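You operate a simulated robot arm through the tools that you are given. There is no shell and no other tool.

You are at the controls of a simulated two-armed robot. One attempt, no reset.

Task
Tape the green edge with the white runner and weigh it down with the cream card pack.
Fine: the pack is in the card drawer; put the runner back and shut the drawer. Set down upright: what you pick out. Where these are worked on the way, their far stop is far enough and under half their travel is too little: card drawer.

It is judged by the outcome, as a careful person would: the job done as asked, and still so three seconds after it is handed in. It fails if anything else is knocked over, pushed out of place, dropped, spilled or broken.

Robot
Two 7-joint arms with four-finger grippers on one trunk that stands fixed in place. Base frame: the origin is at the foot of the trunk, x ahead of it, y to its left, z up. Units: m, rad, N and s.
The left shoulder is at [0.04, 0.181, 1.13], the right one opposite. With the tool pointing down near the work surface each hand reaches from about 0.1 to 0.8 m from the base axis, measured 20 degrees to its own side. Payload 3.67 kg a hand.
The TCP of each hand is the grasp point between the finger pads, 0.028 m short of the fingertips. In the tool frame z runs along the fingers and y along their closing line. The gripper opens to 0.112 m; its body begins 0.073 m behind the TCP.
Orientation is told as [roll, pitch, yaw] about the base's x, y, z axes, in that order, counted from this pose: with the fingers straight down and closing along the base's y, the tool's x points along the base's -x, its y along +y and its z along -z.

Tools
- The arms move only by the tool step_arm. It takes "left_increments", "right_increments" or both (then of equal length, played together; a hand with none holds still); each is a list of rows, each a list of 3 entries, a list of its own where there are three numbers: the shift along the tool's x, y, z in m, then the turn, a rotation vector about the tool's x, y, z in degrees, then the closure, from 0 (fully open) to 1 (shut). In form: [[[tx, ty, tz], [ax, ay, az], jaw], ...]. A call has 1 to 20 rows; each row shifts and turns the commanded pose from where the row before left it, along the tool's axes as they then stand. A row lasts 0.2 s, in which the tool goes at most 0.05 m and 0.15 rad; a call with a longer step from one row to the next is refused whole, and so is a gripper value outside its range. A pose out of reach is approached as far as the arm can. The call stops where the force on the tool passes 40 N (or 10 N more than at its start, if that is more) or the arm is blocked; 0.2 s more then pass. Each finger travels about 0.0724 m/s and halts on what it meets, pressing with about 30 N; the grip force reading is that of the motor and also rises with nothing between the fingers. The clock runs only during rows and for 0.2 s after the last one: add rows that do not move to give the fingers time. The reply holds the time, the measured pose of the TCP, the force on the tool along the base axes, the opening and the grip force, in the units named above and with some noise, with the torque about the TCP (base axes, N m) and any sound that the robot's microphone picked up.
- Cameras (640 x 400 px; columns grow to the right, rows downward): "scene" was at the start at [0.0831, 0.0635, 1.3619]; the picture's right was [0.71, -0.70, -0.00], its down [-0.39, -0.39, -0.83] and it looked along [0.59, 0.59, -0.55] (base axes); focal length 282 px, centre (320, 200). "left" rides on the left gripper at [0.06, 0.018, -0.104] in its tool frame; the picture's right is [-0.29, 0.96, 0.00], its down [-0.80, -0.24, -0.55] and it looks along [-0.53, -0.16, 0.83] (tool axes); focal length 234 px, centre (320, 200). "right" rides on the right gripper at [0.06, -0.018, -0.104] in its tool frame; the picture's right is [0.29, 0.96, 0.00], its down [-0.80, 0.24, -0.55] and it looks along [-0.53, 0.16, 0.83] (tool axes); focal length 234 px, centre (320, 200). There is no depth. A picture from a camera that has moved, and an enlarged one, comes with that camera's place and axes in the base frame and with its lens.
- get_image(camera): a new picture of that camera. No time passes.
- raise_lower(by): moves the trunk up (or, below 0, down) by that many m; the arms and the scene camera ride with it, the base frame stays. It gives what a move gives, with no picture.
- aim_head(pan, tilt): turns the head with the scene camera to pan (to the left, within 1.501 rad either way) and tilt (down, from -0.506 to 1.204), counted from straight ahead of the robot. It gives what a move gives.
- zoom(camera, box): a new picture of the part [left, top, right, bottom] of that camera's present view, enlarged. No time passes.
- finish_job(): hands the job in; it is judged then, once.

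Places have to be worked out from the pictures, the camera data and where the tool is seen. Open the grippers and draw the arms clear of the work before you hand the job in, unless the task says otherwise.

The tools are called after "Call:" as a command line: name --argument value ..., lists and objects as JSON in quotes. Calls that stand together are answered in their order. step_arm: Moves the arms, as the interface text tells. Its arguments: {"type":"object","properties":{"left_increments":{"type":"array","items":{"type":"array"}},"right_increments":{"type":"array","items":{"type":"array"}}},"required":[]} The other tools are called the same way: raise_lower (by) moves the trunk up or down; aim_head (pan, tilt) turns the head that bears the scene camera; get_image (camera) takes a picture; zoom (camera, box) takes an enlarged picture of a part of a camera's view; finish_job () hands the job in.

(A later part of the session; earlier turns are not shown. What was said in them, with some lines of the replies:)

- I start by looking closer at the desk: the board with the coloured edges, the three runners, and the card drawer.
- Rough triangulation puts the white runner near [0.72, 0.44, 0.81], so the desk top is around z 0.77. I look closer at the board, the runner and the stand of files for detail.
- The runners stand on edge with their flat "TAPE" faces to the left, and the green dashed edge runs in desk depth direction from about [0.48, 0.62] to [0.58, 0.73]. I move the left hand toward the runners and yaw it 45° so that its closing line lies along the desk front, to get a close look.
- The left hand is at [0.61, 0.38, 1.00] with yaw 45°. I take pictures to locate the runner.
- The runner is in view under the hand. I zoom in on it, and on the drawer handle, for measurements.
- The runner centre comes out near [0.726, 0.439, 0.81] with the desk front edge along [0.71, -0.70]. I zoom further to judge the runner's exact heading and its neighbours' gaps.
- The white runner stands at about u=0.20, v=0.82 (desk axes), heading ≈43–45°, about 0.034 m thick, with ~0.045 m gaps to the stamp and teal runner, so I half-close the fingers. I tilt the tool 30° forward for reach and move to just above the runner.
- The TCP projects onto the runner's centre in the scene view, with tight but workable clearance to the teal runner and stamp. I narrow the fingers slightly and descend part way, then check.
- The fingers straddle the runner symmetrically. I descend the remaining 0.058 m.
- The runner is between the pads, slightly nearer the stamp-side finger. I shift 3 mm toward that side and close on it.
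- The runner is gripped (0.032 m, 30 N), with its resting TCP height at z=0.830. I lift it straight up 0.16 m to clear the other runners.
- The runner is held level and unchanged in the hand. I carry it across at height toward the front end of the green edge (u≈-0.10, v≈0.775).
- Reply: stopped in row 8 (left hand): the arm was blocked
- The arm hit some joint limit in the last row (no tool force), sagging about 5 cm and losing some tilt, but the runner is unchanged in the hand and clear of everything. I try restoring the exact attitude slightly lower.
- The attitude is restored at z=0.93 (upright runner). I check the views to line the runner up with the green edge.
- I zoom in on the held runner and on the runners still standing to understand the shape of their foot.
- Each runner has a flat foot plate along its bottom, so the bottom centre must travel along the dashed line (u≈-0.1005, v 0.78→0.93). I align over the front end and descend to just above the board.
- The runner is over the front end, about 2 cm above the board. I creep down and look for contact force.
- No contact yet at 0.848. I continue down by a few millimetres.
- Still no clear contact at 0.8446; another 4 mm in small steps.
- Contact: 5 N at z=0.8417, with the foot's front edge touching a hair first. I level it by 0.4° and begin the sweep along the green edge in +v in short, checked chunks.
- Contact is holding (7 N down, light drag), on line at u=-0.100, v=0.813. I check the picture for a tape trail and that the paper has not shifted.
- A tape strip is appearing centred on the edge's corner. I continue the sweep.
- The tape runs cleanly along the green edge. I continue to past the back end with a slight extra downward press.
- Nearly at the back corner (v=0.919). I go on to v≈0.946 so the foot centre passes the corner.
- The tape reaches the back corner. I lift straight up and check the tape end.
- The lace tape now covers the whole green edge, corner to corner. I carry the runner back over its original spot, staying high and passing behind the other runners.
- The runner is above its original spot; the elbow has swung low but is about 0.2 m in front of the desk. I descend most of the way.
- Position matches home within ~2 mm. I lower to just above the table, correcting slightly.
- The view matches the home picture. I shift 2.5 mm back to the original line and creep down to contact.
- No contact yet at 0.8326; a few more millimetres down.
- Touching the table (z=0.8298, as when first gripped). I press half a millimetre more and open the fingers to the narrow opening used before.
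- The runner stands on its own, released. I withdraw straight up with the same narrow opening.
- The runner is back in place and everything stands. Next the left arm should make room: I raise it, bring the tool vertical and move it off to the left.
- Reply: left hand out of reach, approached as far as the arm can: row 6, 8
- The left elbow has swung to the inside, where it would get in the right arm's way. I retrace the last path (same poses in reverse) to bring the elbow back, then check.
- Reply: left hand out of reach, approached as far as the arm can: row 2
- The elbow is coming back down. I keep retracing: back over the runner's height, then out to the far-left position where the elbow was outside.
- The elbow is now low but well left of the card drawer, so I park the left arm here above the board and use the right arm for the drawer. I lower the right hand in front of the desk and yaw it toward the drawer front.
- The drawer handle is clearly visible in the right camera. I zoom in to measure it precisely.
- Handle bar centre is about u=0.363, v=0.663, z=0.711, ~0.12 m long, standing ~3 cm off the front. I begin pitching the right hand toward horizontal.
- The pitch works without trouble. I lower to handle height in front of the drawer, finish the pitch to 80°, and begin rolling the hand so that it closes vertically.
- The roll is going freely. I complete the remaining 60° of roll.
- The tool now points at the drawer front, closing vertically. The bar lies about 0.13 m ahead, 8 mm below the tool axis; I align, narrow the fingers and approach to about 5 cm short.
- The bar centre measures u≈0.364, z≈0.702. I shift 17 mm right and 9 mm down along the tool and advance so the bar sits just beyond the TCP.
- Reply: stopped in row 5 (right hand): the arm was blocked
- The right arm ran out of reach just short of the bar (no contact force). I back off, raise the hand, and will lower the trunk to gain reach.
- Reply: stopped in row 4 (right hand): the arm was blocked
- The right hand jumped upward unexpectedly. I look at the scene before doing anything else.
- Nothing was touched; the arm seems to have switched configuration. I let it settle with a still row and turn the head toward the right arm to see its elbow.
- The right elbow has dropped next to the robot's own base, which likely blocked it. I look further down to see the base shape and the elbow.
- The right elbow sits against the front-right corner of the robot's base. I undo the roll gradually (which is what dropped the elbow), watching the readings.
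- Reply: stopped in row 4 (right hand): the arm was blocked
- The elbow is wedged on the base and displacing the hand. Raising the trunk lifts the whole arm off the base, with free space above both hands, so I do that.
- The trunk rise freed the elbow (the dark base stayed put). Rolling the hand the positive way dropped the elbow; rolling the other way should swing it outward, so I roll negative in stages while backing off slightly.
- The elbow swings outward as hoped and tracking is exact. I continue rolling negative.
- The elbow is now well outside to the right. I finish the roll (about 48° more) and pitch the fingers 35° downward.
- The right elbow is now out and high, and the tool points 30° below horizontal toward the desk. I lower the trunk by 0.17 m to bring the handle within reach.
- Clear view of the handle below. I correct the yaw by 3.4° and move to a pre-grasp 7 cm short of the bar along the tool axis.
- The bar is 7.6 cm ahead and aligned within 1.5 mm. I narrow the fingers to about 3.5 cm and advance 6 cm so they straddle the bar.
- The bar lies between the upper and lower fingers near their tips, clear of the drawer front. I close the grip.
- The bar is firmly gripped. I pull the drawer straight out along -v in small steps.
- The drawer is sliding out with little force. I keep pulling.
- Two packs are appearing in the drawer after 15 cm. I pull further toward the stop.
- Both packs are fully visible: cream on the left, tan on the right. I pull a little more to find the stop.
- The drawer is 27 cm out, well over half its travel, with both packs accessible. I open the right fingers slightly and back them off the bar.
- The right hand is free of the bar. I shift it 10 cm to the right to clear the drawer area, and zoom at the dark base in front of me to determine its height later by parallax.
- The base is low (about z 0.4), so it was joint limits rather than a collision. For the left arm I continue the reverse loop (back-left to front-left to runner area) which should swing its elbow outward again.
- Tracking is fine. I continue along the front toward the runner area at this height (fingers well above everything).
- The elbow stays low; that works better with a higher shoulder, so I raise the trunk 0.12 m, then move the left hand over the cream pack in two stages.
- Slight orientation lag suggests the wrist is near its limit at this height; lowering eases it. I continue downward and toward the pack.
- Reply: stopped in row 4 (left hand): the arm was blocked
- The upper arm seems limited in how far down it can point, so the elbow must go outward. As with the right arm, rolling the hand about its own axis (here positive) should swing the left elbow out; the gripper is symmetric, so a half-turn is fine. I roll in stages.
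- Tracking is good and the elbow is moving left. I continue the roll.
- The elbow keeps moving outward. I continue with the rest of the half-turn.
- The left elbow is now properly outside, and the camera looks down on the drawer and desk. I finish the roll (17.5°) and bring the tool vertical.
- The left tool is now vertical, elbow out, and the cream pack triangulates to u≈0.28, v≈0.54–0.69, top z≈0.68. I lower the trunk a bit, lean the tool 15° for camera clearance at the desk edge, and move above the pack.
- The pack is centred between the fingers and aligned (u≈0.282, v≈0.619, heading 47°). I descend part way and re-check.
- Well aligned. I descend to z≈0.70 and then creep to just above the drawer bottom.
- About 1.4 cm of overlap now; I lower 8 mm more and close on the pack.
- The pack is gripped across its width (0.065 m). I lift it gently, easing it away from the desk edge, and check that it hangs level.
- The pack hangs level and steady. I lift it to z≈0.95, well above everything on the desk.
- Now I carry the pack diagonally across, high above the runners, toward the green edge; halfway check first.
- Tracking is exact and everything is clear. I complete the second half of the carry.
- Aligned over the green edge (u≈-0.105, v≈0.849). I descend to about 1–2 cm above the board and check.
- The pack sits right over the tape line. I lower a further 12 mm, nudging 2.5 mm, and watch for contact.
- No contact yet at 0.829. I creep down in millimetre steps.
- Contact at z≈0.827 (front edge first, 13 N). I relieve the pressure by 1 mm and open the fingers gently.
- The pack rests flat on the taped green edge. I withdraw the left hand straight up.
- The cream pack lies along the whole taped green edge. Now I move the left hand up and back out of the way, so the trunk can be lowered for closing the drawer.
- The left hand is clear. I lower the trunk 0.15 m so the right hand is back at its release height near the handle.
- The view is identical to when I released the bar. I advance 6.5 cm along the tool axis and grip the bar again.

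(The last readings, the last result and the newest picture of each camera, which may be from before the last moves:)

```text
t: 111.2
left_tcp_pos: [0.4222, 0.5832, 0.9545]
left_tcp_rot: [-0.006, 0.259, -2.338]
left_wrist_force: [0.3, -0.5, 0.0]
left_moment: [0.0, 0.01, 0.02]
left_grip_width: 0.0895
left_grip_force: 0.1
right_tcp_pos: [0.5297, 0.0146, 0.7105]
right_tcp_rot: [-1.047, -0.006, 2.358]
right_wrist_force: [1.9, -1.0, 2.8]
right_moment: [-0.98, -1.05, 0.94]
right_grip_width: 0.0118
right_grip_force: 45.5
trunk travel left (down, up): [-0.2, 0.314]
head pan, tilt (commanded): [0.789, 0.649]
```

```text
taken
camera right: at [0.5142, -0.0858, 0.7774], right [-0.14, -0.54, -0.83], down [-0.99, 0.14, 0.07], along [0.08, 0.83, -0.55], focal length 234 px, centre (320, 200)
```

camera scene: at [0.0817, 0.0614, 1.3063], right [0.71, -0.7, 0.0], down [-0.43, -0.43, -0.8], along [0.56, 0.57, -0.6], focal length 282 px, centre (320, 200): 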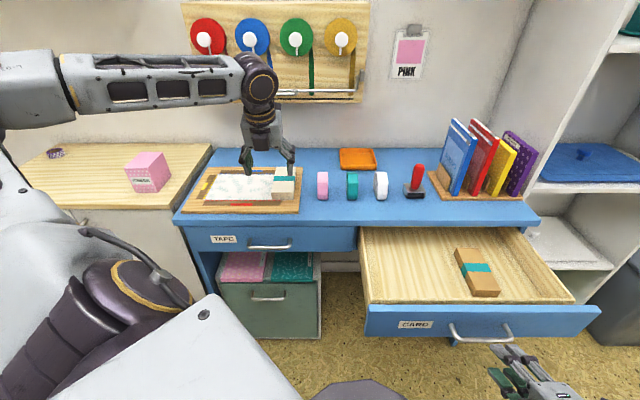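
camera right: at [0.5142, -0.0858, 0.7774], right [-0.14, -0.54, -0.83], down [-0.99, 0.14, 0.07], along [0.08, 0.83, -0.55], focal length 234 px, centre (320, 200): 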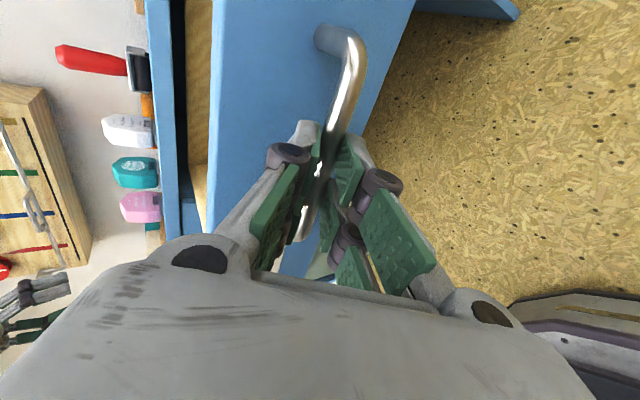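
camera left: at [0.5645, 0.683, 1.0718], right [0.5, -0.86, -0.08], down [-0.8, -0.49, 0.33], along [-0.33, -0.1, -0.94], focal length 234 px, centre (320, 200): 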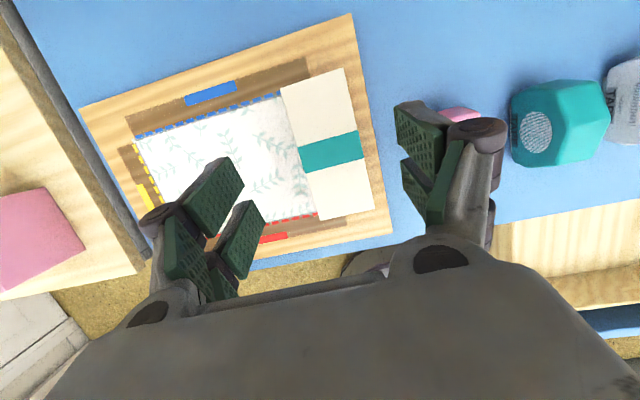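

Gripped again. I push the drawer back in smoothly along +v.

Call:
step_arm --right_increments '[[[0, -0.004, 0.0069], [0, 0, 0], 1], [[0, -0.0075, 0.013], [0, 0, 0], 1], [[0, -0.01, 0.0173], [0, 0, 0], 1], [[0, -0.01, 0.0173], [0, 0, 0], 1], [[0, -0.01, 0.0173], [0, 0, 0], 1], [[0, -0.01, 0.0173], [0, 0, 0], 1], [[0, -0.01, 0.0173], [0, 0, 0], 1], [[0, -0.01, 0.0173], [0, 0, 0], 1], [[0, 0, 0], [0, 0, 0], 1]]'

Call:
get_image --camera "scene"

```text
t: 113.2
left_tcp_pos: [0.4217, 0.5827, 0.9556]
left_tcp_rot: [-0.006, 0.262, -2.338]
left_wrist_force: [0.1, 0.0, -0.6]
left_moment: [0.04, 0.0, -0.01]
left_grip_width: 0.0898
left_grip_force: 0.0
right_tcp_pos: [0.6298, 0.1147, 0.7097]
right_tcp_rot: [-1.044, -0.006, 2.356]
right_wrist_force: [-7.5, 6.7, -4.8]
right_moment: [-0.83, -0.71, 1.46]
right_grip_width: 0.0119
right_grip_force: 45.2
trunk travel left (down, up): [-0.2, 0.314]
head pan, tilt (commanded): [0.789, 0.649]
```

```text
taken
camera scene: at [0.0812, 0.0624, 1.3063], right [0.71, -0.7, 0.0], down [-0.43, -0.43, -0.8], along [0.56, 0.57, -0.6], focal length 282 px, centre (320, 200)
```

scene: 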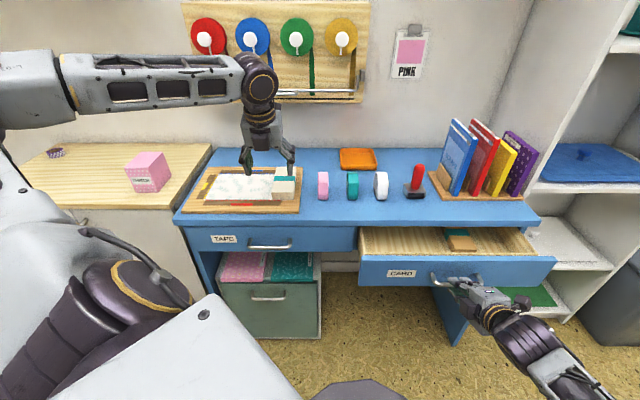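

More than half closed; a slight sideways load, which I ease by shifting 3 mm left while continuing to push.

Call:
step_arm --right_increments '[[[-0.0015, -0.0095, 0.0173], [0, 0, 0], 1], [[-0.0015, -0.01, 0.0173], [0, 0, 0], 1], [[0, -0.01, 0.0173], [0, 0, 0], 1], [[0, -0.01, 0.0173], [0, 0, 0], 1], [[0, -0.01, 0.0173], [0, 0, 0], 1], [[0, -0.0065, 0.0113], [0, 0, 0], 1], [[0, 0, 0], [0, 0, 0], 1]]'

Call:
zoom --camera "scene" --box '[330, 190, 570, 340]'

```text
t: 114.8
left_tcp_pos: [0.4223, 0.5819, 0.9562]
left_tcp_rot: [-0.007, 0.261, -2.34]
left_wrist_force: [-0.3, 0.1, 0.5]
left_moment: [-0.02, -0.01, 0.0]
left_grip_width: 0.0896
left_grip_force: 0.2
right_tcp_pos: [0.7089, 0.1942, 0.7098]
right_tcp_rot: [-1.048, -0.005, 2.354]
right_wrist_force: [4.8, -6.3, 6.8]
right_moment: [-1.15, -1.38, 0.34]
right_grip_width: 0.012
right_grip_force: 44.8
trunk travel left (down, up): [-0.2, 0.314]
head pan, tilt (commanded): [0.789, 0.649]
```

```text
2.67 times, centred on (450, 265) of scene
camera zoom: at [0.0813, 0.0612, 1.3064], right [0.71, -0.7, 0.0], down [-0.43, -0.43, -0.8], along [0.56, 0.57, -0.6], focal length 751 px, centre (-27, 27)
```

zoom: 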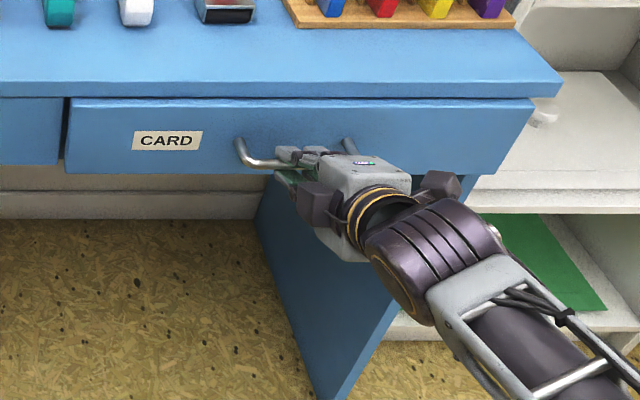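

About 14 mm remain. I push the rest slowly until it stops.

Call:
step_arm --right_increments '[[[0.001, -0.003, 0.0052], [0, 0, 0], 1], [[0.0005, -0.0025, 0.0043], [0, 0, 0], 1], [[0, -0.0015, 0.0026], [0, 0, 0], 1], [[0, -0.001, 0.0017], [0, 0, 0], 1], [[0, 0, 0], [0, 0, 0], 1]]'

```text
t: 116.0
left_tcp_pos: [0.4215, 0.5817, 0.9571]
left_tcp_rot: [-0.007, 0.263, -2.339]
left_wrist_force: [-0.9, 0.3, 0.5]
left_moment: [-0.02, 0.0, 0.01]
left_grip_width: 0.0894
left_grip_force: 0.0
right_tcp_pos: [0.7188, 0.204, 0.7097]
right_tcp_rot: [-1.046, -0.007, 2.355]
right_wrist_force: [-7.5, -16.6, 7.2]
right_moment: [-1.13, -1.01, 1.02]
right_grip_width: 0.012
right_grip_force: 44.5
trunk travel left (down, up): [-0.2, 0.314]
head pan, tilt (commanded): [0.789, 0.649]
```

The push met resistance (17 N) at exactly the original closed position. I verify the drawer is flush before releasing.

Call:
zoom --camera "scene" --box '[330, 190, 570, 340]'

Call:
step_arm --right_increments '[[[0, 0, 0], [0, 0, 0], 0.75], [[0, 0, 0], [0, 0, 0], 0.66], [[0, 0, 0], [0, 0, 0], 0.66], [[0, 0, -0.015], [0, 0, 0], 0.66], [[0, 0, -0.025], [0, 0, 0], 0.66], [[0, 0, -0.03], [0, 0, 0], 0.66]]'

Call:
zoom --camera "scene" --box '[330, 190, 570, 340]'

Call:
get_image --camera "right"

```text
2.67 times, centred on (450, 265) of scene
camera zoom: at [0.0799, 0.0602, 1.3065], right [0.71, -0.7, 0.0], down [-0.43, -0.43, -0.8], along [0.56, 0.57, -0.6], focal length 751 px, centre (-27, 27)
```

zoom: 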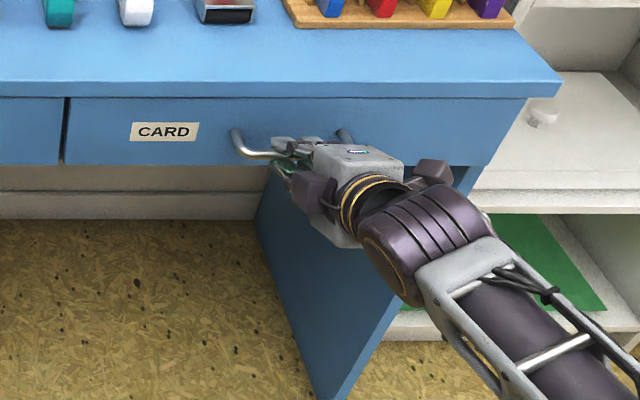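

```text
t: 117.4
left_tcp_pos: [0.4219, 0.5819, 0.956]
left_tcp_rot: [-0.007, 0.26, -2.339]
left_wrist_force: [-0.5, 0.8, 0.1]
left_moment: [0.04, 0.0, 0.0]
left_grip_width: 0.0896
left_grip_force: 0.1
right_tcp_pos: [0.677, 0.1618, 0.7464]
right_tcp_rot: [-1.047, -0.008, 2.353]
right_wrist_force: [-0.2, 0.2, 1.1]
right_moment: [-0.02, 0.02, 0.01]
right_grip_width: 0.0381
right_grip_force: 0.2
trunk travel left (down, up): [-0.2, 0.314]
head pan, tilt (commanded): [0.789, 0.649]
```

```text
2.67 times, centred on (450, 265) of scene
camera zoom: at [0.0811, 0.0611, 1.3064], right [0.71, -0.7, 0.0], down [-0.43, -0.43, -0.8], along [0.56, 0.57, -0.6], focal length 751 px, centre (-27, 27)
```

zoom: 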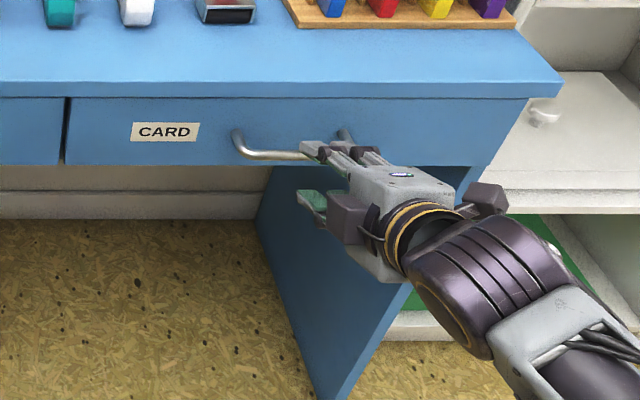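

```text
taken
camera right: at [0.6616, 0.0619, 0.8134], right [-0.14, -0.54, -0.83], down [-0.99, 0.14, 0.08], along [0.08, 0.83, -0.55], focal length 234 px, centre (320, 200)
```

right: 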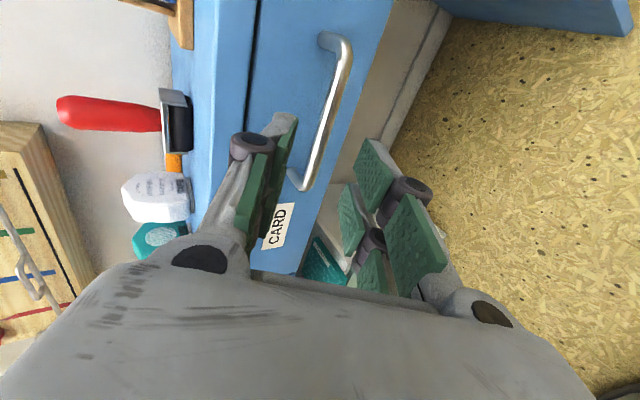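

The card drawer is flush and shut, and the bar is released. I withdraw both hands clear of the desk and open the grippers.

Call:
step_arm --left_increments '[[[-0.012, 0, -0.03], [0, 0, 0], 0.1], [[-0.0172, 0, -0.039], [0, 0, 0], 0], [[-0.0172, 0, -0.039], [0, 0, 0], 0], [[0, 0, 0], [0, 0, 0], 0], [[0, 0, 0], [0, 0, 0], 0]]' --right_increments '[[[0, 0.015, -0.026], [0, 0, 0], 0.6], [[0, 0.02, -0.0346], [0, 0, 0], 0.3], [[0, 0.02, -0.0346], [0, 0, 0], 0], [[0, 0, 0], [0, 0, 0], 0], [[0, 0, 0], [0, 0, 0], 0]]'

Call:
get_image --camera "scene"

Call:
zoom --camera "scene" --box '[170, 130, 430, 270]'

Call:
get_image --camera "left"

```text
t: 118.6
left_tcp_pos: [0.3708, 0.5294, 1.0483]
left_tcp_rot: [-0.007, 0.261, -2.339]
left_wrist_force: [-0.4, -0.4, 0.0]
left_moment: [-0.01, -0.02, -0.01]
left_grip_width: 0.1119
left_grip_force: 0.0
right_tcp_pos: [0.599, 0.0855, 0.7461]
right_tcp_rot: [-1.047, -0.008, 2.355]
right_wrist_force: [-0.1, -0.1, -0.1]
right_moment: [0.0, 0.01, -0.02]
right_grip_width: 0.1119
right_grip_force: 0.0
trunk travel left (down, up): [-0.2, 0.314]
head pan, tilt (commanded): [0.789, 0.649]
```

```text
taken
camera scene: at [0.0812, 0.0613, 1.3064], right [0.71, -0.7, 0.0], down [-0.43, -0.43, -0.8], along [0.56, 0.57, -0.6], focal length 282 px, centre (320, 200)
```

scene: 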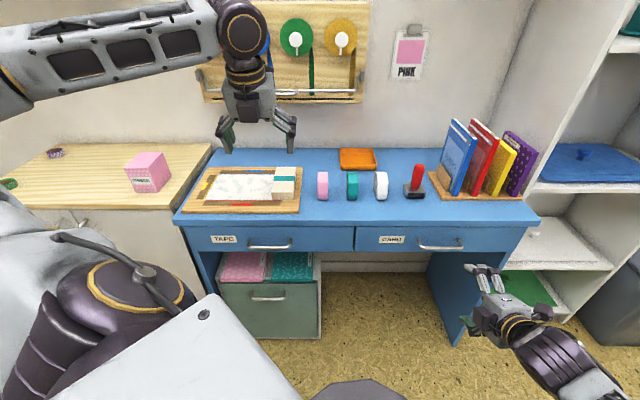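

```text
2.46 times, centred on (300, 200) of scene
camera zoom: at [0.0812, 0.0613, 1.3064], right [0.71, -0.7, 0.0], down [-0.43, -0.43, -0.8], along [0.56, 0.57, -0.6], focal length 693 px, centre (369, 200)
```

zoom: 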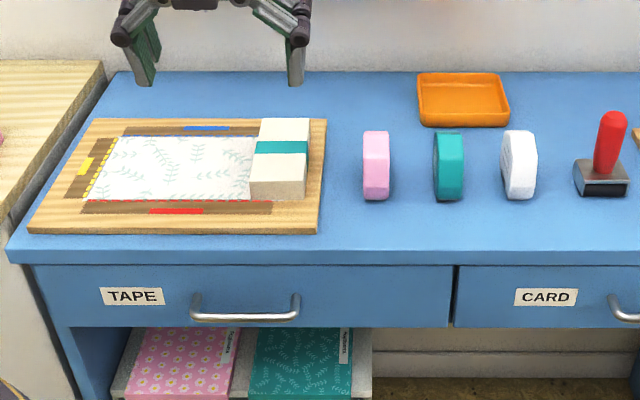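

```text
taken
camera left: at [0.4065, 0.539, 1.1629], right [0.5, -0.86, -0.08], down [-0.8, -0.49, 0.33], along [-0.33, -0.1, -0.94], focal length 234 px, centre (320, 200)
```

left: 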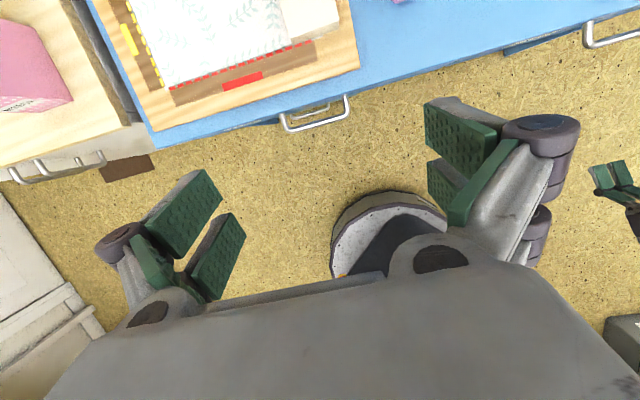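

Everything checks out: the green edge is taped end to end, the cream pack lies upright on it, the white runner stands back at its spot (≈[0.73, 0.44]), the card drawer is flush shut, and both open hands are clear. I hand the job in.

Call:
finish_job

```text
The job is handed in.
```

The job is done and handed in, with nothing knocked over or pushed out of place that I could see.

- **Taping:** the green edge has a strip of tape from its front corner to its back corner, laid with the white runner.
- **Weight:** the cream card pack lies the same way up as it was in the drawer, along the whole taped edge and half on the paper.
- **Runner:** the white runner stands back in its original spot, within a few millimetres.
- **Card drawer:** I pulled it out about 27 cm to reach the pack, which I judged to be well over half its travel. It is now shut and flush again, with the tan pack still inside.

Both arms hit joint limits along the way and had to be repositioned. The right hand shifted on its own a couple of times while that happened, but its force readings stayed low and nothing on the desk was disturbed. Both grippers are open and clear of the desk.
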